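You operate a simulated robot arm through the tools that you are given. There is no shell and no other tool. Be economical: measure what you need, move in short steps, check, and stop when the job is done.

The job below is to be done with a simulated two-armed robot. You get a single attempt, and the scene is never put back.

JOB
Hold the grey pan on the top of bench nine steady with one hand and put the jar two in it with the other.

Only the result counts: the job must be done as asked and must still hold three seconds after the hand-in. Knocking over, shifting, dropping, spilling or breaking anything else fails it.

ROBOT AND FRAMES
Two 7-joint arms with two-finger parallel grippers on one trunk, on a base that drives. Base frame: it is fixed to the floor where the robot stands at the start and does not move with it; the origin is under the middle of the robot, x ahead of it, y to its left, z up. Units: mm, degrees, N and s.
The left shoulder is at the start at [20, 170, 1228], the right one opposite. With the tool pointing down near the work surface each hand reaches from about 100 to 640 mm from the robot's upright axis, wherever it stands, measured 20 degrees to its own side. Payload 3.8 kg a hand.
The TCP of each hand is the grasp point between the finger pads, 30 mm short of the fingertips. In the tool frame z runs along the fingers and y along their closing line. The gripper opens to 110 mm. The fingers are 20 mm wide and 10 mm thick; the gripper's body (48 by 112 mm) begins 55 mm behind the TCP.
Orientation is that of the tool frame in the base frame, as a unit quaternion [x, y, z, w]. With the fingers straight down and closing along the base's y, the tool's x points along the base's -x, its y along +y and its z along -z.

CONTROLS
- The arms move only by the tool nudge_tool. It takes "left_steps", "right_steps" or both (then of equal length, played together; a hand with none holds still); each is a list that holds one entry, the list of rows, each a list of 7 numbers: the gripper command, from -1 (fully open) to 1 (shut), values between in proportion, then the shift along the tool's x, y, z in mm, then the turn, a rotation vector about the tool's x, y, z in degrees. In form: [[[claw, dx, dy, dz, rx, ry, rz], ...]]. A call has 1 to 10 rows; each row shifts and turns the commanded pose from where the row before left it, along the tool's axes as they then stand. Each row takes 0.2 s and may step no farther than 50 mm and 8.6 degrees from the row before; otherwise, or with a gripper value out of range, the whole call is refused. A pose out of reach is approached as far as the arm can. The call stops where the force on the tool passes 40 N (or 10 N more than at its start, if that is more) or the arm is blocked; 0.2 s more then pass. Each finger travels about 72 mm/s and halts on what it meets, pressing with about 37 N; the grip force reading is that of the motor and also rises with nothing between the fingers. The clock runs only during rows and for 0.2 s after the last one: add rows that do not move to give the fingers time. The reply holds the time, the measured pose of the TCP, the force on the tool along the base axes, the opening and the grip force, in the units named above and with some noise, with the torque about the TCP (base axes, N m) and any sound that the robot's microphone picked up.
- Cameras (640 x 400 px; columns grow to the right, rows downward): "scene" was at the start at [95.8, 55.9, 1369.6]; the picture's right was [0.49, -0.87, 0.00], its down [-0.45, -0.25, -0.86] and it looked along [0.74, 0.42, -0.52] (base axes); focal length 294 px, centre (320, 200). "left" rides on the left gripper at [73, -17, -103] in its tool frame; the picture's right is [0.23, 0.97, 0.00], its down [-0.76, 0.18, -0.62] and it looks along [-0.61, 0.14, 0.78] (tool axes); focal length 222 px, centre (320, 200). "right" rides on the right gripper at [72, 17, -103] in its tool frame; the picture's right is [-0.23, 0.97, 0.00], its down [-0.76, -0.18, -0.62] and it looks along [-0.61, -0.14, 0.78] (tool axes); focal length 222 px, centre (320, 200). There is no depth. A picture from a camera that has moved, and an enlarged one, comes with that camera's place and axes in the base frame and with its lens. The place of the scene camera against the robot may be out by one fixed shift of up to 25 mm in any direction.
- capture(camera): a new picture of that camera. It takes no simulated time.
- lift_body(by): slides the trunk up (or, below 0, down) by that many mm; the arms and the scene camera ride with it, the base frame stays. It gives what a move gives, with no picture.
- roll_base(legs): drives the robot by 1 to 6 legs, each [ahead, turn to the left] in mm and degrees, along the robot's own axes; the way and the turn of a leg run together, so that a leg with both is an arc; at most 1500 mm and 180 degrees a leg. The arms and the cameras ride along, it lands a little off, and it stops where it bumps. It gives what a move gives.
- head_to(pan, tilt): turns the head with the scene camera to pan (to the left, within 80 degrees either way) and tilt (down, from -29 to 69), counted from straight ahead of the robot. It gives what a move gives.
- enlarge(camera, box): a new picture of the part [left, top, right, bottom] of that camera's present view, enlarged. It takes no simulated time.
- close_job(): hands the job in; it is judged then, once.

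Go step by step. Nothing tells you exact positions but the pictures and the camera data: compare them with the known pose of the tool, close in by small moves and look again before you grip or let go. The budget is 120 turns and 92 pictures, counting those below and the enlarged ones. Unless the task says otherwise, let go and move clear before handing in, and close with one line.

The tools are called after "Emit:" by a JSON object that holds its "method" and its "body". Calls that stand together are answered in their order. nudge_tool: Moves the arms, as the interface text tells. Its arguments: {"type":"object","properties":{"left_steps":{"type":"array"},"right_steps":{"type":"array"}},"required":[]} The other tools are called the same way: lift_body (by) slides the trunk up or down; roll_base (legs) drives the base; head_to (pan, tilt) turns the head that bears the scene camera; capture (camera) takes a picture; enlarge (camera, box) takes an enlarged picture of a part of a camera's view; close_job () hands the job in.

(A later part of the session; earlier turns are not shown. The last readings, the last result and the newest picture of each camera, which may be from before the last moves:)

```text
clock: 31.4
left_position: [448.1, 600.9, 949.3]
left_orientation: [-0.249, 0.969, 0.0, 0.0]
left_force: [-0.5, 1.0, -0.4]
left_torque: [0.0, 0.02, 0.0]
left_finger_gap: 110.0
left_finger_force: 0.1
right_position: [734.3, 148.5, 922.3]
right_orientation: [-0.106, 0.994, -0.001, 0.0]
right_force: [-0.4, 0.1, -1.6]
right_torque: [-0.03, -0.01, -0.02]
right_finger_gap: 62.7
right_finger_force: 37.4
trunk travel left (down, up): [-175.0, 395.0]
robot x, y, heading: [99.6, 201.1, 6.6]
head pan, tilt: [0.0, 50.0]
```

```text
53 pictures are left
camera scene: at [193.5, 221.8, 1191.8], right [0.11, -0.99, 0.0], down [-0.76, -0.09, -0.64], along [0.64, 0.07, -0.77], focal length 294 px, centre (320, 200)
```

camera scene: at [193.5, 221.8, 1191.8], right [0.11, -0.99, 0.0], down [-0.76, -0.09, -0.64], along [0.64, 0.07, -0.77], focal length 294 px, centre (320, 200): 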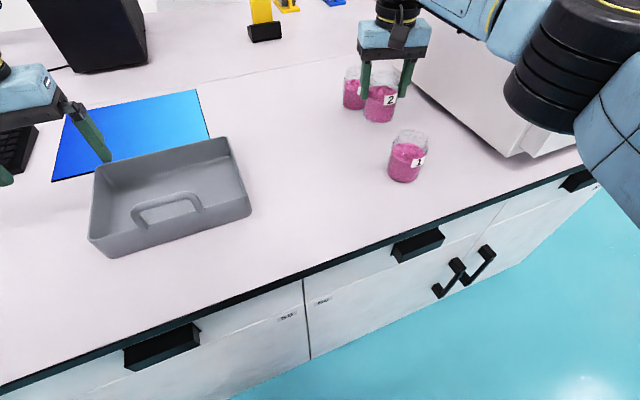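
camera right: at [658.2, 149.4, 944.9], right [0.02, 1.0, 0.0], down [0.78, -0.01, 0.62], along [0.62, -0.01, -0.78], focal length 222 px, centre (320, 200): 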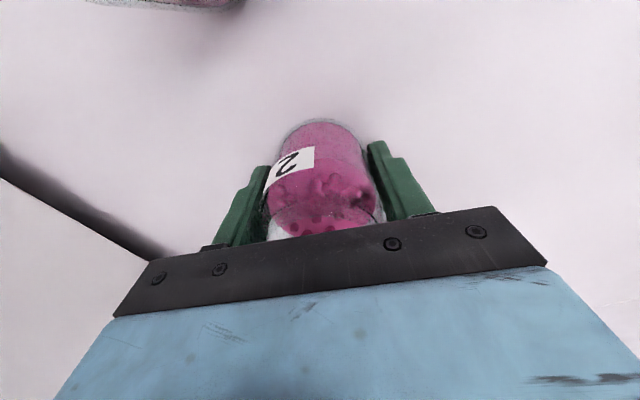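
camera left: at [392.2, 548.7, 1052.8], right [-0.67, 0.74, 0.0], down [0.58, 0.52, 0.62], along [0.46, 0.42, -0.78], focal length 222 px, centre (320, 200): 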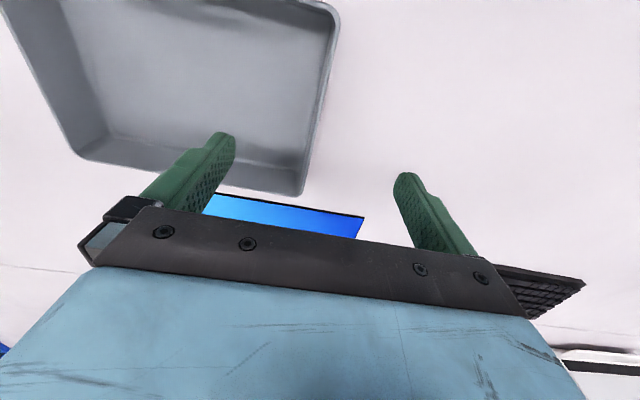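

The pan's left wall lies nearly centred between the left fingers. I'll shift about 6 mm and descend most of the way.

Emit:
{"method": "nudge_tool", "body": {"left_steps": [[[-1, 0, -6, 25, 0, 0, 0], [-1, 0, 0, 25, 0, 0, 0], [-1, 0, 0, 25, 0, 0, 0], [-1, 0, 0, 10, 0, 0, 0], [-1, 0, 0, 0, 0, 0, 0]]]}}

Emit:
{"method": "capture", "body": {"camera": "left"}}

Emit:
{"method": "enlarge", "body": {"camera": "scene", "box": [0, 80, 260, 270]}}

```text
clock: 32.6
left_position: [449.4, 592.9, 863.3]
left_orientation: [-0.25, 0.968, 0.0, 0.0]
left_force: [-0.7, 0.0, 0.5]
left_torque: [0.0, 0.01, 0.0]
left_finger_gap: 110.0
left_finger_force: 0.1
right_position: [734.0, 148.1, 923.2]
right_orientation: [-0.106, 0.994, 0.0, -0.001]
right_force: [-0.2, 0.1, -1.4]
right_torque: [-0.01, 0.04, 0.01]
right_finger_gap: 62.8
right_finger_force: 36.7
trunk travel left (down, up): [-175.0, 395.0]
robot x, y, heading: [97.7, 199.5, 6.3]
head pan, tilt: [0.0, 50.0]
```

```text
52 pictures are left
camera left: at [394.4, 540.9, 966.0], right [-0.67, 0.74, 0.0], down [0.58, 0.52, 0.62], along [0.46, 0.42, -0.78], focal length 222 px, centre (320, 200)
```

left: 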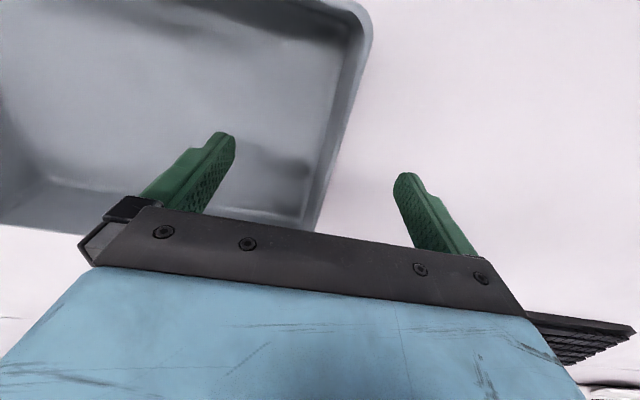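

```text
2.11 times, centred on (130, 175) of scene
camera zoom: at [193.5, 221.9, 1191.8], right [0.11, -0.99, 0.0], down [-0.76, -0.09, -0.64], along [0.64, 0.07, -0.77], focal length 620 px, centre (720, 253)
```

zoom: 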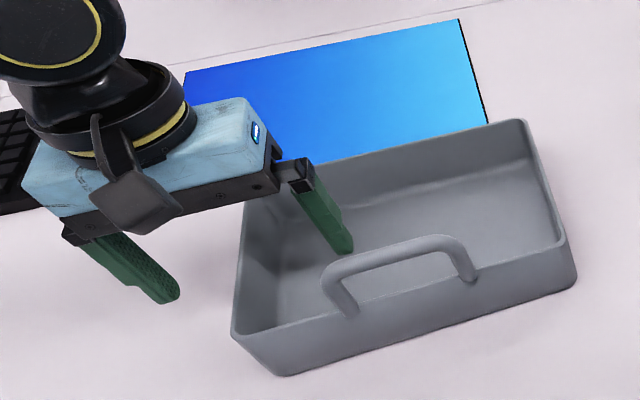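

At this height the rim is about 13 mm toward the outer finger. I'll re-centre and go down to straddle the wall.

Emit:
{"method": "nudge_tool", "body": {"left_steps": [[[-1, 0, 13, 0, 0, 0, 0], [-1, 0, 0, 12, 0, 0, 0], [-1, 0, 0, 12, 0, 0, 0], [-1, 0, 0, 6, 0, 0, 0], [-1, 0, 0, 0, 0, 0, 0]]]}}

Emit:
{"method": "capture", "body": {"camera": "left"}}

Emit:
{"method": "enlarge", "body": {"camera": "scene", "box": [0, 80, 260, 270]}}

```text
clock: 33.8
left_position: [444.5, 604.9, 834.7]
left_orientation: [-0.249, 0.969, 0.0, 0.001]
left_force: [-3.6, 2.6, 17.8]
left_torque: [-0.83, -0.36, -0.22]
left_finger_gap: 108.6
left_finger_force: 0.1
right_position: [732.8, 149.2, 922.7]
right_orientation: [-0.106, 0.994, -0.001, 0.002]
right_force: [-0.2, -0.4, -1.2]
right_torque: [-0.02, -0.02, 0.0]
right_finger_gap: 63.0
right_finger_force: 37.9
trunk travel left (down, up): [-175.0, 395.0]
robot x, y, heading: [98.7, 198.7, 6.5]
head pan, tilt: [0.0, 50.0]
```

```text
50 pictures are left
camera left: at [388.3, 552.5, 937.5], right [-0.67, 0.74, 0.0], down [0.58, 0.52, 0.63], along [0.47, 0.42, -0.78], focal length 222 px, centre (320, 200)
```

left: 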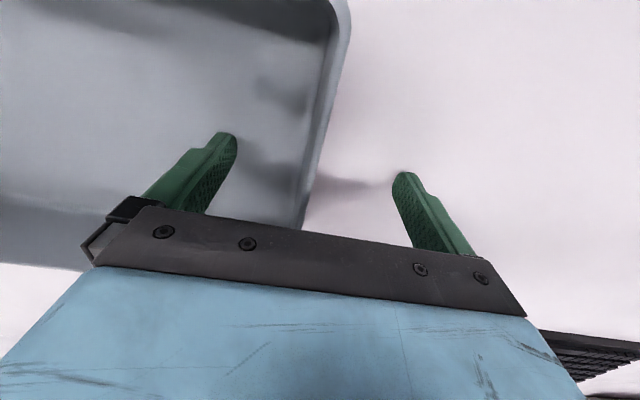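

```text
2.11 times, centred on (130, 175) of scene
camera zoom: at [192.3, 221.3, 1192.1], right [0.11, -0.99, 0.0], down [-0.76, -0.09, -0.64], along [0.64, 0.07, -0.77], focal length 620 px, centre (720, 253)
```

zoom: 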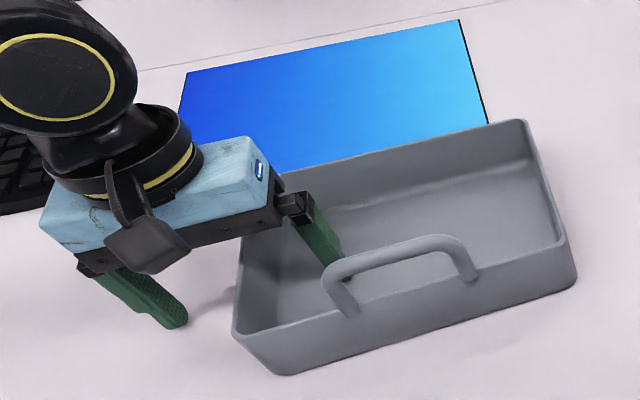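

The inner fingertip is touching the pan floor, which puts the floor near z≈804. I'll raise 5 mm and close gently on the wall.

Emit:
{"method": "nudge_tool", "body": {"left_steps": [[[-1, 0, 0, -5, 0, 0, 0], [-1, 0, 0, 0, 0, 0, 0], [-0.5, 0, 0, 0, 0, 0, 0], [-0.2, 0, 0, 0, 0, 0, 0], [0.1, 0, 0, 0, 0, 0, 0], [0.4, 0, 0, 0, 0, 0, 0], [0.7, 0, 0, 0, 0, 0, 0]]]}}

Emit:
{"method": "capture", "body": {"camera": "left"}}

Emit:
{"method": "enlarge", "body": {"camera": "scene", "box": [0, 80, 260, 270]}}

```text
clock: 35.4
left_position: [444.8, 604.1, 838.3]
left_orientation: [-0.249, 0.968, 0.0, 0.001]
left_force: [-0.1, 0.3, 0.5]
left_torque: [-0.01, 0.01, 0.05]
left_finger_gap: 16.8
left_finger_force: 0.1
right_position: [734.1, 148.1, 922.4]
right_orientation: [-0.106, 0.994, 0.0, 0.0]
right_force: [0.3, -0.6, -1.8]
right_torque: [0.0, 0.02, 0.01]
right_finger_gap: 62.8
right_finger_force: 36.8
trunk travel left (down, up): [-175.0, 395.0]
robot x, y, heading: [102.3, 197.3, 6.7]
head pan, tilt: [0.0, 50.0]
```

```text
48 pictures are left
camera left: at [388.5, 552.6, 941.4], right [-0.67, 0.74, 0.0], down [0.58, 0.52, 0.62], along [0.46, 0.42, -0.78], focal length 222 px, centre (320, 200)
```

left: 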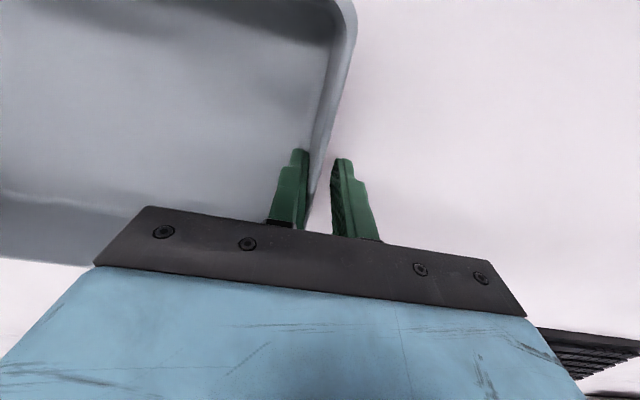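

```text
2.11 times, centred on (130, 175) of scene
camera zoom: at [193.5, 221.9, 1191.8], right [0.11, -0.99, 0.0], down [-0.76, -0.09, -0.64], along [0.64, 0.07, -0.77], focal length 620 px, centre (720, 253)
```

zoom: 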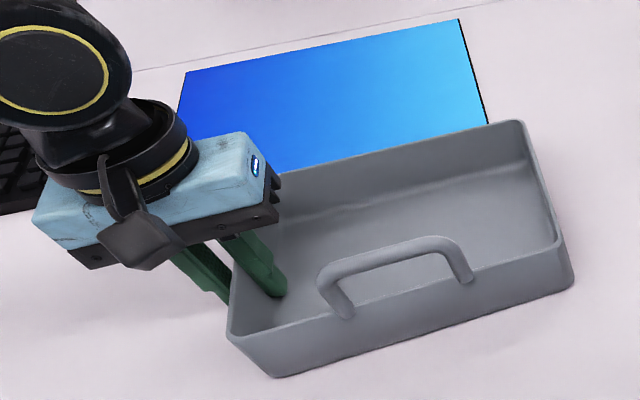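

The wall sits against the inner finger, so I'll shift about 4 mm inward and close fully.

Emit:
{"method": "nudge_tool", "body": {"left_steps": [[[0.7, 0, -4, 0, 0, 0, 0], [0.85, 0, 0, 0, 0, 0, 0], [1, 0, 0, 0, 0, 0, 0], [1, 0, 0, 0, 0, 0, 0]]]}}

Emit:
{"method": "enlarge", "body": {"camera": "scene", "box": [0, 80, 260, 270]}}

Emit:
{"method": "capture", "body": {"camera": "left"}}

```text
clock: 36.4
left_position: [446.9, 602.3, 838.3]
left_orientation: [-0.248, 0.969, 0.0, 0.0]
left_force: [-0.6, -0.2, 0.2]
left_torque: [-0.14, 0.08, 0.05]
left_finger_gap: 3.6
left_finger_force: 37.2
right_position: [733.9, 148.3, 921.2]
right_orientation: [-0.106, 0.994, -0.001, 0.0]
right_force: [0.4, 1.6, -1.5]
right_torque: [0.0, -0.01, 0.01]
right_finger_gap: 62.8
right_finger_force: 37.1
trunk travel left (down, up): [-175.0, 395.0]
robot x, y, heading: [100.4, 201.0, 6.6]
head pan, tilt: [0.0, 50.0]
```

```text
2.11 times, centred on (130, 175) of scene
camera zoom: at [193.5, 221.8, 1191.8], right [0.11, -0.99, 0.0], down [-0.76, -0.09, -0.64], along [0.64, 0.07, -0.77], focal length 620 px, centre (720, 253)
```

zoom: 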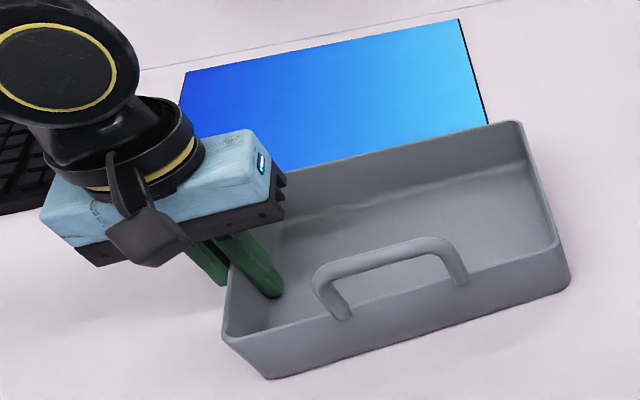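

```text
45 pictures are left
camera left: at [391.1, 549.8, 941.5], right [-0.67, 0.74, 0.0], down [0.58, 0.52, 0.62], along [0.46, 0.42, -0.78], focal length 222 px, centre (320, 200)
```

left: 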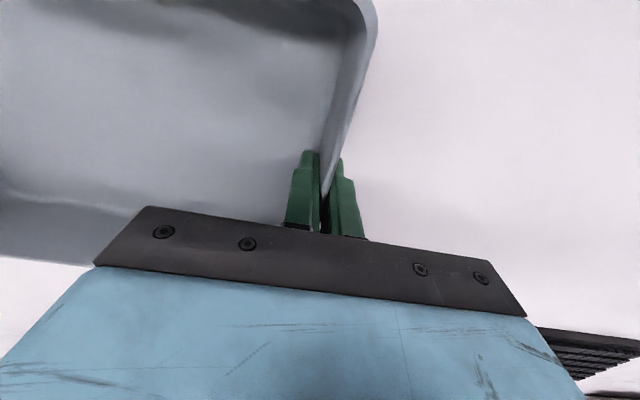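

The left hand holds the pan wall firmly. Now I'll carry the jar over toward the right half of the pan, raised a bit, in two stages.

Emit:
{"method": "nudge_tool", "body": {"right_steps": [[[1, 0, 0, -15, 0, 0, 0], [1, 5, 15, -10, 0, 0, 0], [1, 10, 25, 0, 0, 0, 0], [1, 12, 30, 0, 0, 0, 0], [1, 12, 30, 0, 0, 0, 0], [1, 12, 30, 0, 0, 0, 0], [1, 12, 30, 0, 0, 0, 0], [1, 8, 20, 0, 0, 0, 0], [1, 0, 0, 0, 0, 0, 0]]]}}

Emit:
{"method": "capture", "body": {"camera": "scene"}}

Emit:
{"method": "capture", "body": {"camera": "right"}}

```text
clock: 38.4
left_position: [448.0, 601.5, 839.4]
left_orientation: [-0.249, 0.968, 0.0, 0.0]
left_force: [0.7, 0.2, 1.9]
left_torque: [-0.06, 0.05, 0.01]
left_finger_gap: 3.7
left_finger_force: 36.7
right_position: [626.9, 309.7, 948.2]
right_orientation: [-0.107, 0.994, -0.001, -0.001]
right_force: [0.5, 0.1, -1.6]
right_torque: [0.03, 0.02, -0.02]
right_finger_gap: 62.9
right_finger_force: 36.6
trunk travel left (down, up): [-175.0, 395.0]
robot x, y, heading: [99.6, 201.1, 6.4]
head pan, tilt: [0.0, 50.0]
```

```text
44 pictures are left
camera scene: at [193.4, 221.9, 1191.9], right [0.11, -0.99, 0.0], down [-0.76, -0.09, -0.64], along [0.64, 0.07, -0.77], focal length 294 px, centre (320, 200)
```

scene: 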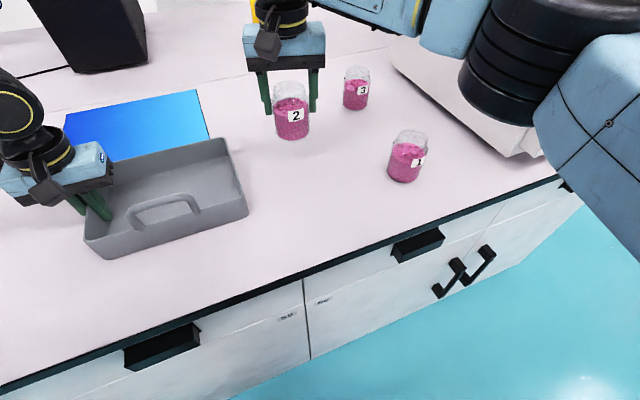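

```text
43 pictures are left
camera right: at [551.0, 309.8, 1051.3], right [0.02, 1.0, 0.0], down [0.78, -0.01, 0.62], along [0.62, -0.01, -0.78], focal length 222 px, centre (320, 200)
```

right: 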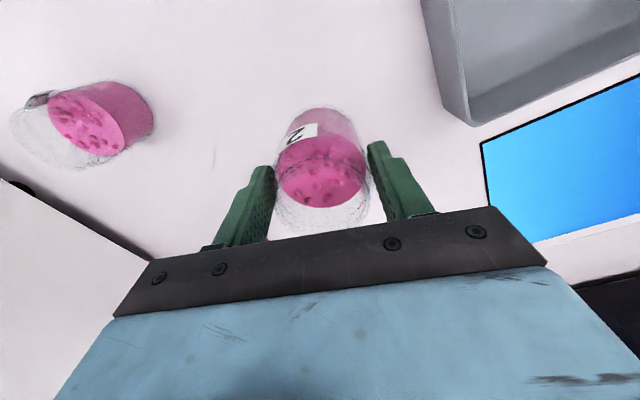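

Everything is stable. I'll continue until the jar is above the right half of the pan, and turn the gripper square with it.

Emit:
{"method": "nudge_tool", "body": {"right_steps": [[[1, 8, 20, 0, 0, 0, 0], [1, 11, 30, 0, 0, 0, 0], [1, 12, 32, 0, 0, 0, 0], [1, 12, 32, 0, 0, 0, 0], [1, 12, 32, 0, 0, 0, 0], [1, 11, 31, 0, 0, 0, 0], [1, 0, 0, 0, 0, 0, -5.5], [1, 0, 0, 0, 0, 0, -5.5], [1, 0, 0, 0, 0, 0, -5.5], [1, 0, 0, 0, 0, 0, 0]]]}}

Emit:
{"method": "capture", "body": {"camera": "scene"}}

Emit:
{"method": "capture", "body": {"camera": "right"}}

Emit:
{"method": "capture", "body": {"camera": "left"}}

```text
clock: 40.6
left_position: [447.0, 601.6, 838.7]
left_orientation: [-0.249, 0.969, 0.0, 0.0]
left_force: [0.6, 0.9, 1.6]
left_torque: [-0.05, -0.07, 0.03]
left_finger_gap: 3.8
left_finger_force: 37.1
right_position: [551.4, 409.1, 938.2]
right_orientation: [-0.249, 0.969, -0.001, 0.0]
right_force: [0.5, -0.6, -1.1]
right_torque: [-0.02, 0.0, 0.0]
right_finger_gap: 62.7
right_finger_force: 37.3
right hand out of reach, approached as far as the arm can: row 4, 5, 6
trunk travel left (down, up): [-175.0, 395.0]
robot x, y, heading: [97.5, 201.0, 6.2]
head pan, tilt: [0.0, 50.0]
```

```text
42 pictures are left
camera scene: at [193.3, 222.0, 1191.9], right [0.11, -0.99, 0.0], down [-0.76, -0.09, -0.64], along [0.64, 0.07, -0.77], focal length 294 px, centre (320, 200)
```

scene: 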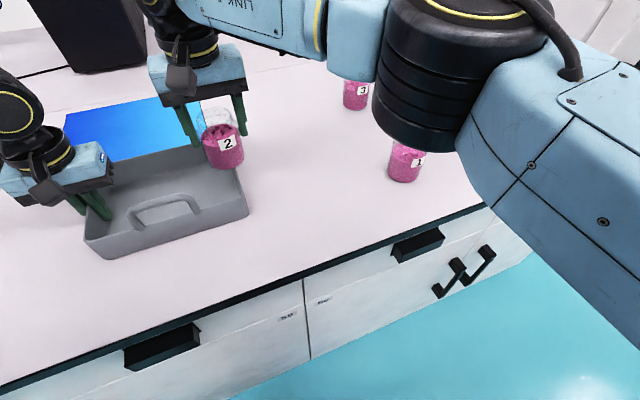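

```text
41 pictures are left
camera right: at [479.0, 388.8, 1042.0], right [-0.27, 0.96, 0.0], down [0.75, 0.21, 0.62], along [0.6, 0.17, -0.78], focal length 222 px, centre (320, 200)
```

right: 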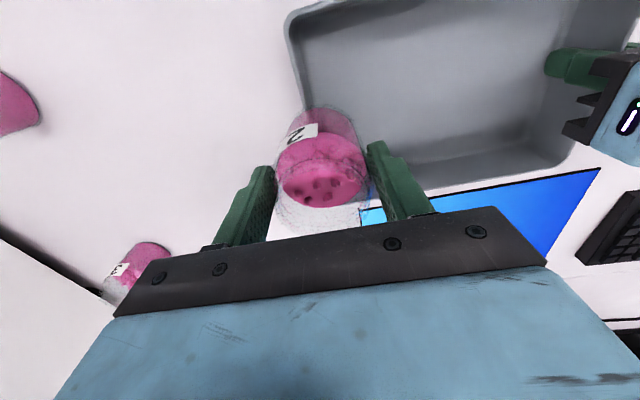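

```text
40 pictures are left
camera left: at [391.0, 549.9, 941.5], right [-0.67, 0.74, 0.0], down [0.58, 0.52, 0.62], along [0.46, 0.42, -0.78], focal length 222 px, centre (320, 200)
```

left: 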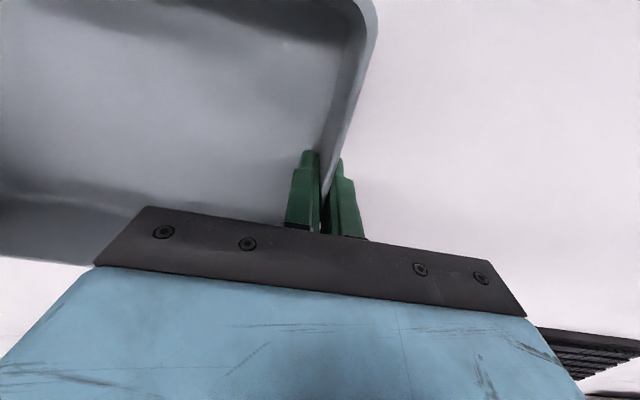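

The right hand stopped short at lateral −95, so the jar is over the pan's right wall. I'll test whether it can go further left from this new wrist angle.

Emit:
{"method": "nudge_tool", "body": {"right_steps": [[[1, 0, 12, 0, 0, 0, 0], [1, 0, 12, 0, 0, 0, 0], [1, 0, 0, 0, 0, 0, 0]]]}}

```text
clock: 41.4
left_position: [446.7, 600.4, 839.0]
left_orientation: [-0.249, 0.968, 0.0, -0.001]
left_force: [-0.1, 0.1, 0.8]
left_torque: [-0.08, -0.07, 0.01]
left_finger_gap: 3.6
left_finger_force: 37.4
right_position: [549.8, 414.6, 938.9]
right_orientation: [-0.248, 0.969, 0.0, 0.0]
right_force: [0.0, 0.7, -1.8]
right_torque: [-0.01, -0.01, 0.0]
right_finger_gap: 63.0
right_finger_force: 36.7
right hand out of reach, approached as far as the arm can: row 1, 2
trunk travel left (down, up): [-175.0, 395.0]
robot x, y, heading: [98.2, 198.7, 6.4]
head pan, tilt: [0.0, 50.0]
```

The right arm is at its limit for crossing over. I'll draw the jar back and up, release the pan and raise the left hand, then turn the base left so both hands reach comfortably.

Emit:
{"method": "nudge_tool", "body": {"left_steps": [[[0.4, 0, 0, 0, 0, 0, 0], [0.0, 0, 0, 0, 0, 0, 0], [-0.3, 0, 0, 0, 0, 0, 0], [-0.3, 0, 0, 0, 0, 0, 0], [-0.3, 0, 0, -20, 0, 0, 0], [-0.3, 0, 0, -30, 0, 0, 0], [-0.3, 0, 0, -40, 0, 0, 0], [-0.3, 0, 0, -40, 0, 0, 0], [-0.3, 0, 0, 0, 0, 0, 0]]], "right_steps": [[[1, 0, -10, -5, 0, 0, 0], [1, -2, -20, -8, 0, 0, 0], [1, -4, -25, -8, 0, 0, 0], [1, -4, -25, -8, 0, 0, 0], [1, -4, -25, -8, 0, 0, 0], [1, -4, -23, -8, 0, 0, 0], [1, 0, 0, -5, 0, 0, 0], [1, 0, 0, 0, 0, 0, 0], [1, 0, 0, 0, 0, 0, 0]]]}}

Emit:
{"method": "capture", "body": {"camera": "scene"}}

```text
clock: 43.4
left_position: [448.2, 601.4, 967.7]
left_orientation: [-0.249, 0.969, 0.0, 0.0]
left_force: [0.5, -0.7, -0.4]
left_torque: [0.0, -0.03, -0.02]
left_finger_gap: 71.4
left_finger_force: 0.1
right_position: [627.6, 309.7, 989.8]
right_orientation: [-0.248, 0.969, -0.001, 0.0]
right_force: [0.6, 0.6, -1.9]
right_torque: [-0.01, 0.06, -0.01]
right_finger_gap: 63.0
right_finger_force: 36.6
trunk travel left (down, up): [-175.0, 395.0]
robot x, y, heading: [96.2, 199.3, 6.5]
head pan, tilt: [0.0, 50.0]
```

```text
39 pictures are left
camera scene: at [193.6, 222.1, 1191.8], right [0.11, -0.99, 0.0], down [-0.76, -0.09, -0.64], along [0.64, 0.07, -0.77], focal length 294 px, centre (320, 200)
```

scene: 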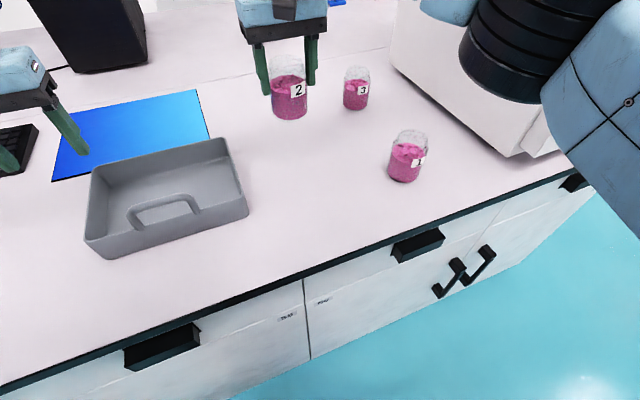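

The pan has stayed in place. Turning the base left by 27°.

Emit:
{"method": "roll_base", "body": {"legs": [[0, 27]]}}

Emit:
{"method": "capture", "body": {"camera": "scene"}}

Emit:
{"method": "capture", "body": {"camera": "right"}}

Emit:
{"method": "capture", "body": {"camera": "left"}}

```text
clock: 45.2
left_position: [219.4, 717.9, 967.3]
left_orientation: [-0.476, 0.88, 0.0, 0.0]
left_force: [-0.2, -0.3, 0.2]
left_torque: [-0.01, -0.01, -0.02]
left_finger_gap: 71.4
left_finger_force: 0.1
right_position: [514.4, 544.8, 989.1]
right_orientation: [-0.475, 0.88, -0.001, 0.0]
right_force: [-0.2, -0.3, -2.4]
right_torque: [0.0, -0.02, -0.02]
right_finger_gap: 62.7
right_finger_force: 37.5
trunk travel left (down, up): [-175.0, 395.0]
robot x, y, heading: [98.7, 199.5, 34.7]
head pan, tilt: [0.0, 50.0]
```

```text
38 pictures are left
camera scene: at [176.4, 266.6, 1191.9], right [0.57, -0.82, 0.0], down [-0.63, -0.43, -0.64], along [0.53, 0.36, -0.77], focal length 294 px, centre (320, 200)
```

scene: 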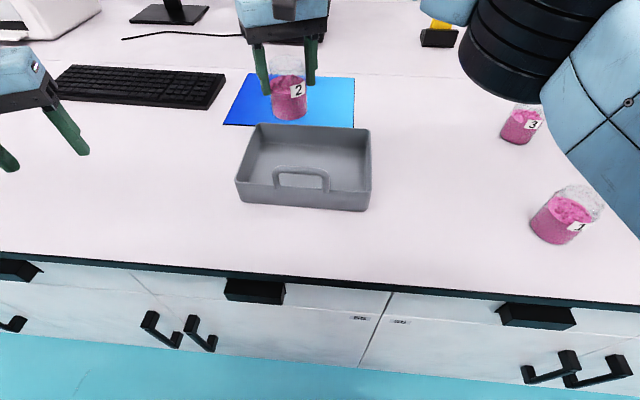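

```text
37 pictures are left
camera right: at [458.8, 492.8, 1093.0], right [-0.69, 0.72, 0.0], down [0.57, 0.54, 0.62], along [0.45, 0.43, -0.78], focal length 222 px, centre (320, 200)
```

right: 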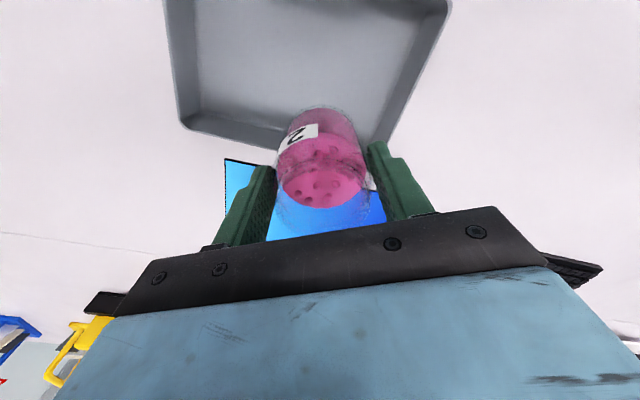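

```text
36 pictures are left
camera left: at [193.2, 646.8, 1070.5], right [-0.94, 0.34, 0.0], down [0.27, 0.73, 0.62], along [0.21, 0.59, -0.78], focal length 222 px, centre (320, 200)
```

left: 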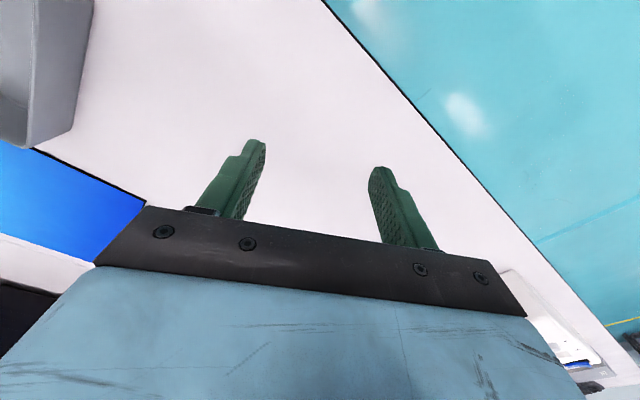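

The right hand is now comfortably over the pan. I'll turn both grippers square to the pan, put the jar above its right half, and bring the left hand back toward the left wall.

Emit:
{"method": "nudge_tool", "body": {"left_steps": [[[-1, 0, 0, 0, 0, 0, 7], [-1, 0, 0, 0, 0, 0, 7], [-1, 0, 0, 0, 0, 0, 7], [-1, 0, 0, 0, 0, 0, 7], [-1, -24, -30, 0, 0, 0, 0], [-1, -24, -30, 0, 0, 0, 0], [-1, -24, -30, 0, 0, 0, 0], [-1, -24, -30, 0, 0, 0, 0], [-1, -24, -30, 0, 0, 0, 0], [-1, -24, -30, 0, 0, 0, 0]]], "right_steps": [[[1, 0, 0, 0, 0, 0, 7], [1, 0, 0, 0, 0, 0, 7], [1, 0, 0, 0, 0, 0, 7], [1, 0, 0, 0, 0, 0, 7], [1, 5, -14, 0, 0, 0, 0], [1, 6, -16, 0, 0, 0, 0], [1, 6, -16, 0, 0, 0, 0], [1, 5, -14, 0, 0, 0, 0], [1, 5, -12, 0, 0, 0, 0], [1, 0, 0, 0, 0, 0, 0]]]}}

Emit:
{"method": "capture", "body": {"camera": "scene"}}

Emit:
{"method": "capture", "body": {"camera": "left"}}

Emit:
{"method": "capture", "body": {"camera": "right"}}

```text
clock: 47.4
left_position: [404.7, 633.5, 970.5]
left_orientation: [-0.249, 0.968, 0.001, 0.001]
left_force: [0.1, -0.9, -1.1]
left_torque: [0.0, -0.01, -0.02]
left_finger_gap: 110.2
left_finger_force: 0.2
left hand out of reach, approached as far as the arm can: row 10
right_position: [522.8, 468.1, 989.9]
right_orientation: [-0.248, 0.969, -0.001, 0.0]
right_force: [-0.6, -0.4, -1.9]
right_torque: [-0.01, -0.03, -0.02]
right_finger_gap: 62.6
right_finger_force: 37.1
trunk travel left (down, up): [-175.0, 395.0]
robot x, y, heading: [98.4, 196.6, 34.7]
head pan, tilt: [0.0, 50.0]
```

```text
35 pictures are left
camera scene: at [176.0, 266.0, 1192.0], right [0.57, -0.82, 0.0], down [-0.63, -0.43, -0.64], along [0.53, 0.36, -0.77], focal length 294 px, centre (320, 200)
```

scene: 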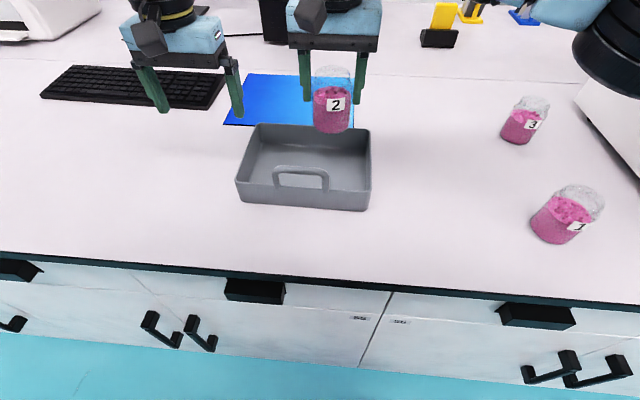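

```text
34 pictures are left
camera left: at [350.3, 581.3, 1072.7], right [-0.67, 0.74, 0.0], down [0.58, 0.52, 0.62], along [0.46, 0.42, -0.78], focal length 222 px, centre (320, 200)
```

left: 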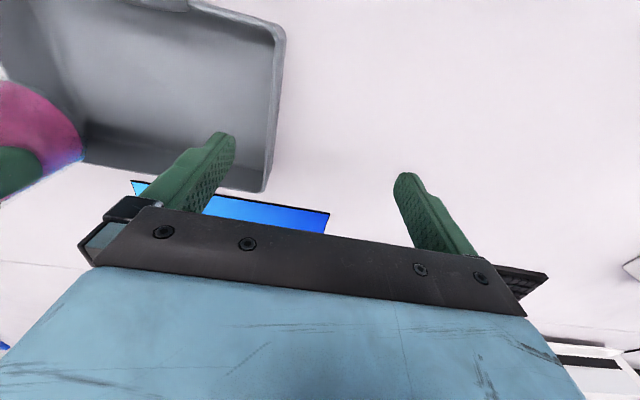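

```text
33 pictures are left
camera right: at [450.2, 448.3, 1092.9], right [-0.27, 0.96, 0.0], down [0.75, 0.21, 0.62], along [0.6, 0.17, -0.78], focal length 222 px, centre (320, 200)
```

right: 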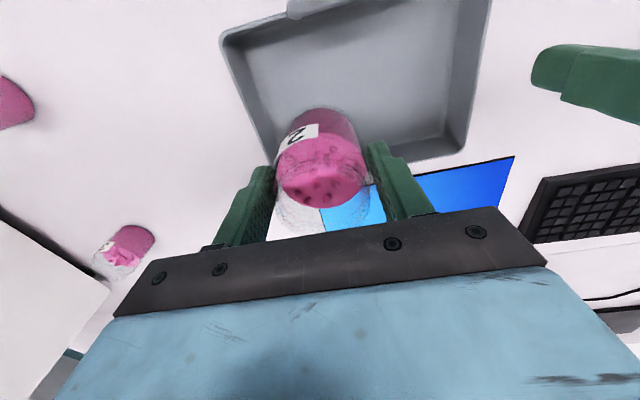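

The jar is above its spot at (523, 468). The left hand hit its high-altitude reach limit, so I'll lower it to z≈900 and then step sideways over the wall.

Emit:
{"method": "nudge_tool", "body": {"left_steps": [[[-1, 0, 0, 25, 0, 0, 0], [-1, 0, 0, 25, 0, 0, 0], [-1, 0, 0, 20, 0, 0, 0], [-1, 0, -16, 0, 0, 0, 0], [-1, 0, -16, 0, 0, 0, 0], [-1, 0, -16, 0, 0, 0, 0], [-1, 0, 0, 0, 0, 0, 0]]]}}

Emit:
{"method": "capture", "body": {"camera": "left"}}

```text
clock: 49.0
left_position: [388.7, 602.5, 911.6]
left_orientation: [-0.249, 0.969, 0.0, 0.001]
left_force: [-0.3, -0.2, -0.4]
left_torque: [0.02, 0.0, -0.02]
left_finger_gap: 110.0
left_finger_force: 0.0
left hand out of reach, approached as far as the arm can: row 1, 2, 3, 4, 5, 6
right_position: [523.1, 468.7, 988.3]
right_orientation: [-0.248, 0.969, -0.001, 0.0]
right_force: [0.4, -0.1, -1.8]
right_torque: [-0.02, 0.0, -0.01]
right_finger_gap: 62.7
right_finger_force: 37.0
trunk travel left (down, up): [-175.0, 395.0]
robot x, y, heading: [101.2, 197.2, 34.6]
head pan, tilt: [0.0, 50.0]
```

```text
32 pictures are left
camera left: at [333.3, 550.6, 1014.2], right [-0.67, 0.74, 0.0], down [0.58, 0.52, 0.62], along [0.46, 0.42, -0.78], focal length 222 px, centre (320, 200)
```

left: 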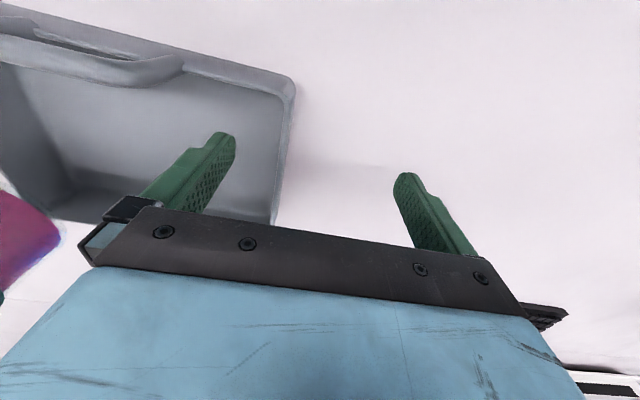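

The left arm seems limited in a way that isn't plain distance. I'll look at its posture with the head camera.

Emit:
{"method": "head_to", "body": {"pan": 45, "tilt": 35}}

Emit:
{"method": "capture", "body": {"camera": "scene"}}

```text
clock: 50.1
left_position: [387.8, 601.7, 910.5]
left_orientation: [-0.248, 0.969, 0.0, 0.0]
left_force: [-1.2, -0.5, 0.7]
left_torque: [-0.03, 0.0, 0.01]
left_finger_gap: 110.1
left_finger_force: 0.0
right_position: [524.4, 469.4, 989.6]
right_orientation: [-0.248, 0.969, -0.001, 0.0]
right_force: [0.5, -0.4, -1.9]
right_torque: [-0.03, -0.01, 0.0]
right_finger_gap: 62.9
right_finger_force: 37.1
trunk travel left (down, up): [-175.0, 395.0]
robot x, y, heading: [98.1, 198.5, 34.8]
head pan, tilt: [45.0, 35.0]
```

```text
31 pictures are left
camera scene: at [129.5, 309.3, 1213.5], right [0.98, -0.18, 0.0], down [-0.11, -0.56, -0.82], along [0.15, 0.81, -0.57], focal length 294 px, centre (320, 200)
```

scene: 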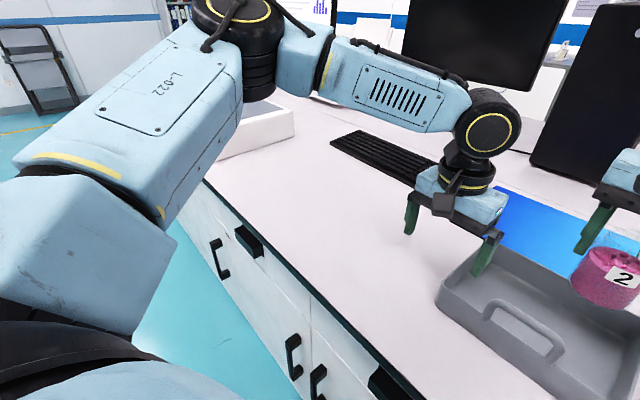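

The left arm is folded far outward, and this heading is awkward for it. I'll raise it slightly and turn the base back right by 14°, a middle heading where both targets should be in reach.

Emit:
{"method": "nudge_tool", "body": {"left_steps": [[[-1, 0, 10, -20, 0, 0, 0], [-1, 0, 10, -20, 0, 0, 0], [-1, 0, 0, -10, 0, 0, 0], [-1, 0, 0, 0, 0, 0, 0]]]}}

Emit:
{"method": "roll_base", "body": {"legs": [[0, -14]]}}

Emit:
{"method": "head_to", "body": {"pan": 15, "tilt": 45}}

Emit:
{"method": "capture", "body": {"camera": "scene"}}

```text
clock: 51.1
left_position: [377.0, 620.1, 961.3]
left_orientation: [-0.248, 0.969, 0.0, 0.0]
left_force: [0.1, -0.2, 0.4]
left_torque: [0.02, -0.03, -0.01]
left_finger_gap: 110.1
left_finger_force: 0.2
right_position: [524.1, 469.6, 989.1]
right_orientation: [-0.248, 0.969, -0.001, 0.001]
right_force: [0.0, -0.3, -2.1]
right_torque: [0.0, 0.05, 0.0]
right_finger_gap: 62.8
right_finger_force: 37.3
trunk travel left (down, up): [-175.0, 395.0]
robot x, y, heading: [97.8, 203.5, 34.4]
head pan, tilt: [45.0, 35.0]
```

```text
clock: 52.3
left_position: [469.9, 540.0, 960.5]
left_orientation: [-0.129, 0.992, 0.001, 0.001]
left_force: [-0.3, -0.3, 0.0]
left_torque: [-0.03, 0.0, 0.01]
left_finger_gap: 109.9
left_finger_force: 0.1
right_position: [577.0, 358.6, 989.2]
right_orientation: [-0.129, 0.992, 0.0, 0.0]
right_force: [-0.2, -0.3, -2.4]
right_torque: [0.0, 0.01, 0.0]
right_finger_gap: 62.5
right_finger_force: 36.8
trunk travel left (down, up): [-175.0, 395.0]
robot x, y, heading: [96.9, 197.2, 20.2]
head pan, tilt: [45.0, 35.0]
```

```text
clock: 53.3
left_position: [470.9, 538.7, 961.4]
left_orientation: [-0.129, 0.992, 0.001, 0.0]
left_force: [-0.1, -0.4, 0.8]
left_torque: [0.01, -0.02, 0.0]
left_finger_gap: 109.9
left_finger_force: 0.0
right_position: [576.3, 359.1, 990.2]
right_orientation: [-0.128, 0.992, -0.001, 0.0]
right_force: [0.5, -0.3, -2.4]
right_torque: [0.03, 0.02, -0.01]
right_finger_gap: 62.5
right_finger_force: 36.6
trunk travel left (down, up): [-175.0, 395.0]
robot x, y, heading: [98.5, 195.4, 20.7]
head pan, tilt: [15.0, 45.0]
```

```text
30 pictures are left
camera scene: at [181.9, 265.6, 1198.8], right [0.58, -0.81, 0.0], down [-0.57, -0.41, -0.71], along [0.58, 0.41, -0.71], focal length 294 px, centre (320, 200)
```

scene: 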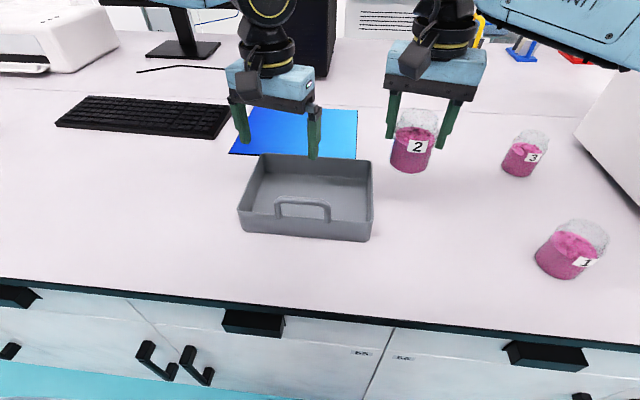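

Now both hands square up again and move to their spots: left over the left wall, right over the pan's right half.

Emit:
{"method": "nudge_tool", "body": {"left_steps": [[[-1, 0, 0, 0, 0, 0, -7], [-1, 0, 0, 0, 0, 0, -7], [-1, -3, 22, 0, 0, 0, 0], [-1, -3, 22, 0, 0, 0, 0], [-1, -3, 23, 0, 0, 0, 0], [-1, 0, 0, 0, 0, 0, 0], [-1, 0, 0, 0, 0, 0, 0], [-1, 0, 0, 0, 0, 0, 0], [-1, 0, 0, 0, 0, 0, 0]]], "right_steps": [[[1, 0, 0, 0, 0, 0, -7], [1, 0, 0, 0, 0, 0, -7], [1, -1, 15, 0, 0, 0, 0], [1, -1, 20, 0, 0, 0, 0], [1, -1, 25, 0, 0, 0, 0], [1, -1, 25, 0, 0, 0, 0], [1, -2, 20, 0, 0, 0, 0], [1, -1, 16, 0, 0, 0, 0], [1, 0, 0, 0, 0, 0, 0]]]}}

Emit:
{"method": "capture", "body": {"camera": "left"}}

```text
clock: 55.3
left_position: [443.6, 603.2, 962.3]
left_orientation: [-0.25, 0.968, 0.0, 0.0]
left_force: [-0.2, -0.8, 0.5]
left_torque: [0.01, -0.01, 0.01]
left_finger_gap: 110.1
left_finger_force: 0.1
right_position: [525.9, 466.6, 987.0]
right_orientation: [-0.248, 0.969, -0.001, 0.0]
right_force: [-0.3, -0.2, -2.7]
right_torque: [0.02, 0.03, -0.01]
right_finger_gap: 62.8
right_finger_force: 36.9
trunk travel left (down, up): [-175.0, 395.0]
robot x, y, heading: [99.1, 199.4, 20.8]
head pan, tilt: [15.0, 45.0]
```

```text
29 pictures are left
camera left: at [389.3, 551.5, 1064.5], right [-0.67, 0.74, 0.0], down [0.58, 0.52, 0.62], along [0.46, 0.42, -0.78], focal length 222 px, centre (320, 200)
```

left: 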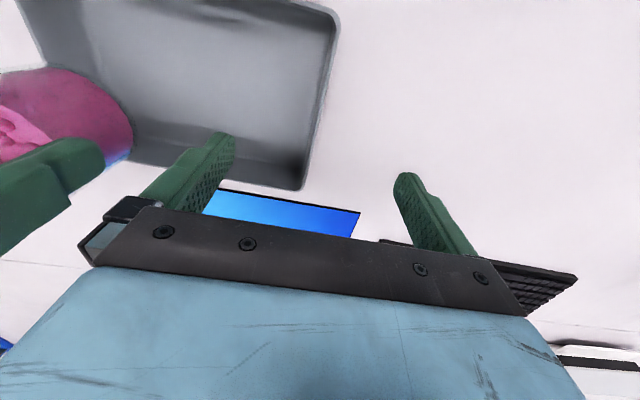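

Both hands are at their spots with no limits reported. I'll descend the left hand most of the way and check.

Emit:
{"method": "nudge_tool", "body": {"left_steps": [[[-1, 0, -2, 25, 0, 0, 0], [-1, 0, 0, 25, 0, 0, 0], [-1, 0, 0, 25, 0, 0, 0], [-1, 0, 0, 20, 0, 0, 0], [-1, 0, 0, 0, 0, 0, 0]]]}}

Emit:
{"method": "capture", "body": {"camera": "left"}}

```text
clock: 56.5
left_position: [445.2, 602.2, 866.2]
left_orientation: [-0.25, 0.968, 0.001, 0.0]
left_force: [0.8, -0.3, 0.2]
left_torque: [-0.02, -0.03, -0.03]
left_finger_gap: 110.2
left_finger_force: 0.0
right_position: [525.4, 467.4, 987.2]
right_orientation: [-0.248, 0.969, -0.001, 0.0]
right_force: [0.0, 0.2, -2.2]
right_torque: [0.03, 0.04, -0.03]
right_finger_gap: 62.6
right_finger_force: 36.6
trunk travel left (down, up): [-175.0, 395.0]
robot x, y, heading: [96.2, 202.3, 20.5]
head pan, tilt: [15.0, 45.0]
```

```text
28 pictures are left
camera left: at [390.3, 550.7, 969.3], right [-0.67, 0.74, 0.0], down [0.58, 0.52, 0.62], along [0.46, 0.42, -0.78], focal length 222 px, centre (320, 200)
```

left: 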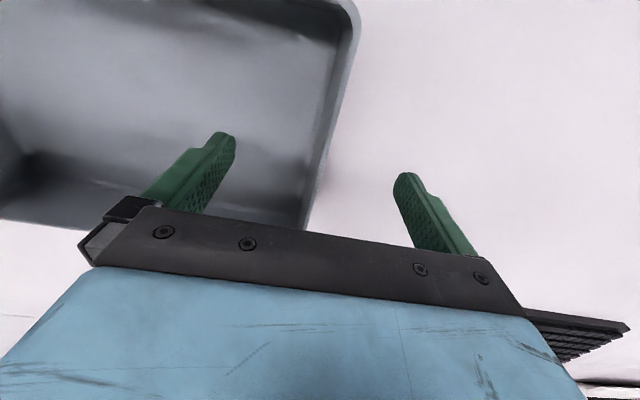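

It lines up as before. Descending the last 28 mm and closing on the wall.

Emit:
{"method": "nudge_tool", "body": {"left_steps": [[[-1, 0, 1, 14, 0, 0, 0], [-1, 0, 0, 13, 0, 0, 0], [-0.5, 0, 0, 0, 0, 0, 0], [0.0, 0, 0, 0, 0, 0, 0], [0.4, 0, 0, 0, 0, 0, 0], [0.7, 0, 0, 0, 0, 0, 0], [0.85, 0, 0, 0, 0, 0, 0], [1, 0, 0, 0, 0, 0, 0], [1, 0, 0, 0, 0, 0, 0]]]}}

Emit:
{"method": "capture", "body": {"camera": "scene"}}

Emit:
{"method": "capture", "body": {"camera": "right"}}

```text
clock: 58.5
left_position: [446.2, 603.0, 838.7]
left_orientation: [-0.25, 0.968, 0.0, 0.0]
left_force: [1.2, -0.2, 0.1]
left_torque: [-0.07, -0.07, 0.03]
left_finger_gap: 3.5
left_finger_force: 37.3
right_position: [525.5, 467.3, 986.2]
right_orientation: [-0.248, 0.969, 0.0, 0.001]
right_force: [-0.7, 1.2, -1.1]
right_torque: [0.01, -0.01, -0.01]
right_finger_gap: 62.5
right_finger_force: 37.4
trunk travel left (down, up): [-175.0, 395.0]
robot x, y, heading: [100.1, 198.7, 20.5]
head pan, tilt: [15.0, 45.0]
```

```text
27 pictures are left
camera scene: at [181.9, 265.4, 1198.8], right [0.58, -0.81, 0.0], down [-0.58, -0.41, -0.71], along [0.58, 0.41, -0.71], focal length 294 px, centre (320, 200)
```

scene: 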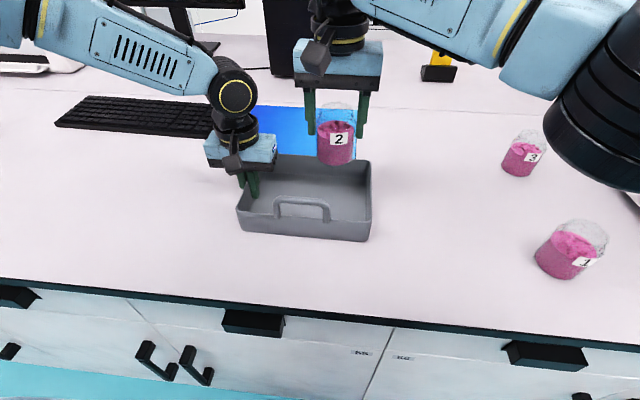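

```text
26 pictures are left
camera right: at [453.3, 447.0, 1090.5], right [-0.27, 0.96, 0.0], down [0.75, 0.21, 0.62], along [0.6, 0.17, -0.78], focal length 222 px, centre (320, 200)
```

right: 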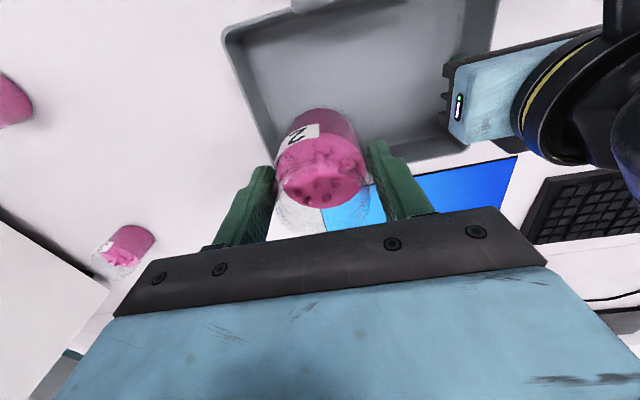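

The pan is held again and the jar hangs over clear floor. I'll lower the jar in stages.

Emit:
{"method": "nudge_tool", "body": {"right_steps": [[[1, 0, 0, 20, 0, 0, 0], [1, 0, 0, 25, 0, 0, 0], [1, 0, 0, 25, 0, 0, 0], [1, 0, 0, 20, 0, 0, 0], [1, 0, 0, 15, 0, 0, 0], [1, 0, 0, 10, 0, 0, 0], [1, 0, 0, 0, 0, 0, 0]]]}}

Emit:
{"method": "capture", "body": {"camera": "right"}}

Emit:
{"method": "enlarge", "body": {"camera": "scene", "box": [190, 40, 410, 260]}}

```text
clock: 60.1
left_position: [444.1, 603.1, 840.2]
left_orientation: [-0.25, 0.968, 0.0, 0.0]
left_force: [4.2, 1.8, -10.9]
left_torque: [-0.07, -0.08, 0.27]
left_finger_gap: 3.7
left_finger_force: 36.8
right_position: [525.6, 468.9, 877.0]
right_orientation: [-0.248, 0.969, 0.002, 0.003]
right_force: [0.1, -3.2, 38.9]
right_torque: [0.04, -0.17, 0.34]
right_finger_gap: 63.2
right_finger_force: 36.7
trunk travel left (down, up): [-175.0, 395.0]
robot x, y, heading: [100.8, 202.3, 20.5]
head pan, tilt: [15.0, 45.0]
```

```text
25 pictures are left
camera right: at [452.5, 447.9, 980.7], right [-0.27, 0.96, 0.0], down [0.75, 0.21, 0.63], along [0.6, 0.17, -0.78], focal length 222 px, centre (320, 200)
```

right: 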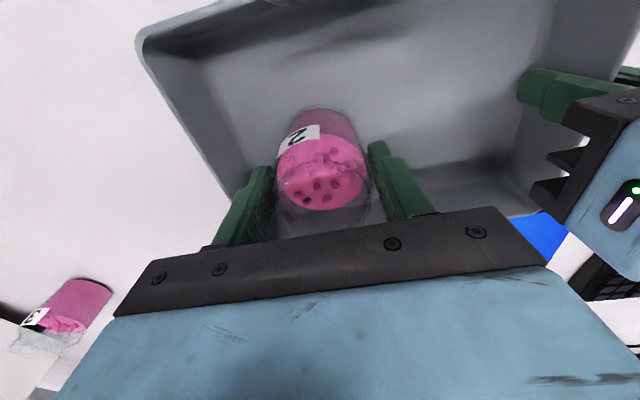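

```text
1.82 times, centred on (300, 150) of scene
camera zoom: at [180.4, 264.7, 1199.2], right [0.58, -0.81, 0.0], down [-0.57, -0.41, -0.71], along [0.58, 0.41, -0.71], focal length 535 px, centre (356, 291)
```

zoom: 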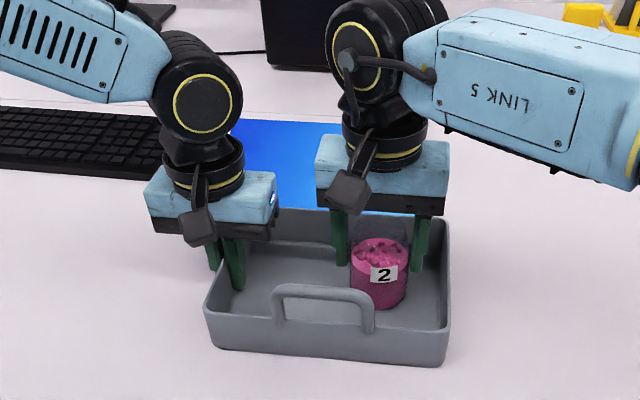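

The right hand stopped at 39 N because the jar is standing on the pan floor; it had settled about 30 mm lower in the grip when I lifted it. I'll ease the pressure off before releasing.

Emit:
{"method": "nudge_tool", "body": {"right_steps": [[[1, 0, 0, -2, 0, 0, 0], [1, 0, 0, -2, 0, 0, 0], [1, 0, 0, 0, 0, 0, 0]]]}}

Emit:
{"method": "enlarge", "body": {"camera": "scene", "box": [190, 40, 410, 260]}}

```text
clock: 60.9
left_position: [444.2, 603.7, 839.3]
left_orientation: [-0.249, 0.968, 0.001, -0.001]
left_force: [-4.8, 0.1, -2.4]
left_torque: [-0.02, -0.26, 0.06]
left_finger_gap: 3.7
left_finger_force: 36.5
right_position: [526.0, 468.0, 878.1]
right_orientation: [-0.248, 0.969, 0.0, 0.0]
right_force: [5.7, 3.1, 15.2]
right_torque: [0.68, -0.67, -0.1]
right_finger_gap: 62.4
right_finger_force: 37.3
trunk travel left (down, up): [-175.0, 395.0]
robot x, y, heading: [99.1, 198.6, 20.5]
head pan, tilt: [15.0, 45.0]
```

```text
1.82 times, centred on (300, 150) of scene
camera zoom: at [181.1, 265.5, 1198.8], right [0.58, -0.81, 0.0], down [-0.57, -0.41, -0.71], along [0.58, 0.41, -0.71], focal length 535 px, centre (356, 291)
```

zoom: 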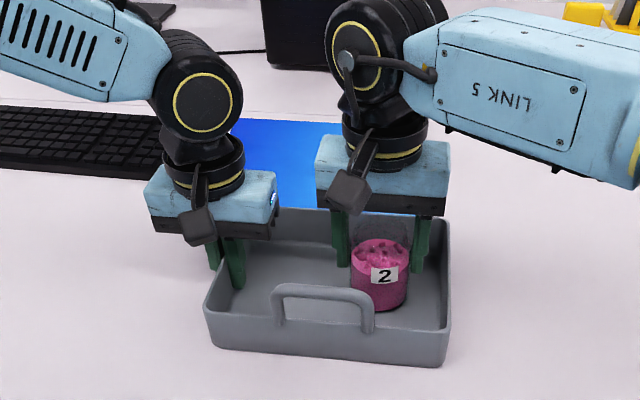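

Contact is down to 15 N; I'll take off a little more.

Emit:
{"method": "nudge_tool", "body": {"right_steps": [[[1, 0, 0, -1.5, 0, 0, 0], [1, 0, 0, 0, 0, 0, 0], [1, 0, 0, 0, 0, 0, 0]]]}}

```text
clock: 61.7
left_position: [445.2, 603.0, 839.9]
left_orientation: [-0.249, 0.969, 0.0, 0.001]
left_force: [-0.1, -0.4, -0.8]
left_torque: [0.04, 0.08, -0.04]
left_finger_gap: 3.8
left_finger_force: 37.4
right_position: [524.1, 467.0, 878.8]
right_orientation: [-0.248, 0.969, -0.001, -0.001]
right_force: [1.0, -0.2, -0.4]
right_torque: [0.03, -0.01, 0.01]
right_finger_gap: 62.4
right_finger_force: 37.1
trunk travel left (down, up): [-175.0, 395.0]
robot x, y, heading: [99.7, 198.4, 20.8]
head pan, tilt: [15.0, 45.0]
```

The jar's weight is now on the pan and there is nearly no load on the hand. I'll open gradually, wait, then look.

Emit:
{"method": "nudge_tool", "body": {"right_steps": [[[-0.18, 0, 0, 0, 0, 0, 0], [-0.25, 0, 0, 0, 0, 0, 0], [-0.35, 0, 0, 0, 0, 0, 0], [-0.5, 0, 0, 0, 0, 0, 0], [-0.5, 0, 0, 0, 0, 0, 0]]]}}

Emit:
{"method": "capture", "body": {"camera": "right"}}

Emit:
{"method": "enlarge", "body": {"camera": "scene", "box": [190, 40, 410, 260]}}

```text
clock: 62.9
left_position: [445.9, 602.7, 839.4]
left_orientation: [-0.25, 0.968, 0.0, 0.0]
left_force: [1.0, -0.5, -0.7]
left_torque: [-0.15, 0.07, 0.02]
left_finger_gap: 3.7
left_finger_force: 36.8
right_position: [524.3, 468.3, 879.2]
right_orientation: [-0.249, 0.969, -0.001, 0.0]
right_force: [0.4, -0.5, 0.2]
right_torque: [0.01, 0.04, -0.02]
right_finger_gap: 82.6
right_finger_force: 0.1
trunk travel left (down, up): [-175.0, 395.0]
robot x, y, heading: [100.7, 196.3, 20.5]
head pan, tilt: [15.0, 45.0]
```

```text
22 pictures are left
camera right: at [451.6, 447.7, 983.3], right [-0.27, 0.96, 0.0], down [0.75, 0.21, 0.62], along [0.6, 0.17, -0.78], focal length 222 px, centre (320, 200)
```

right: 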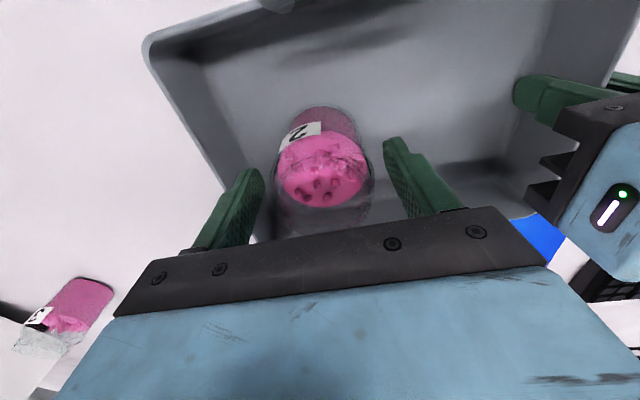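

```text
1.82 times, centred on (300, 150) of scene
camera zoom: at [181.9, 265.4, 1198.8], right [0.58, -0.81, 0.0], down [-0.58, -0.41, -0.71], along [0.58, 0.41, -0.71], focal length 535 px, centre (356, 291)
```

zoom: 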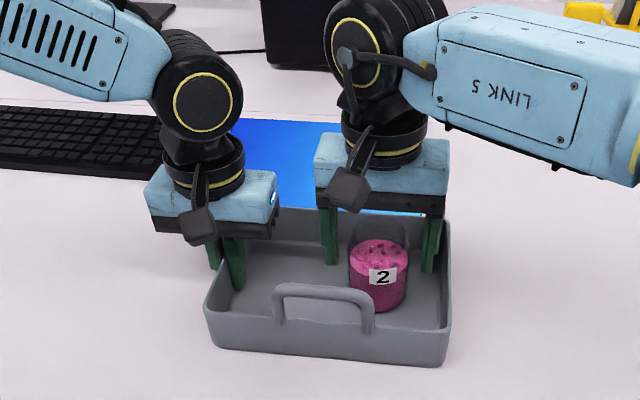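

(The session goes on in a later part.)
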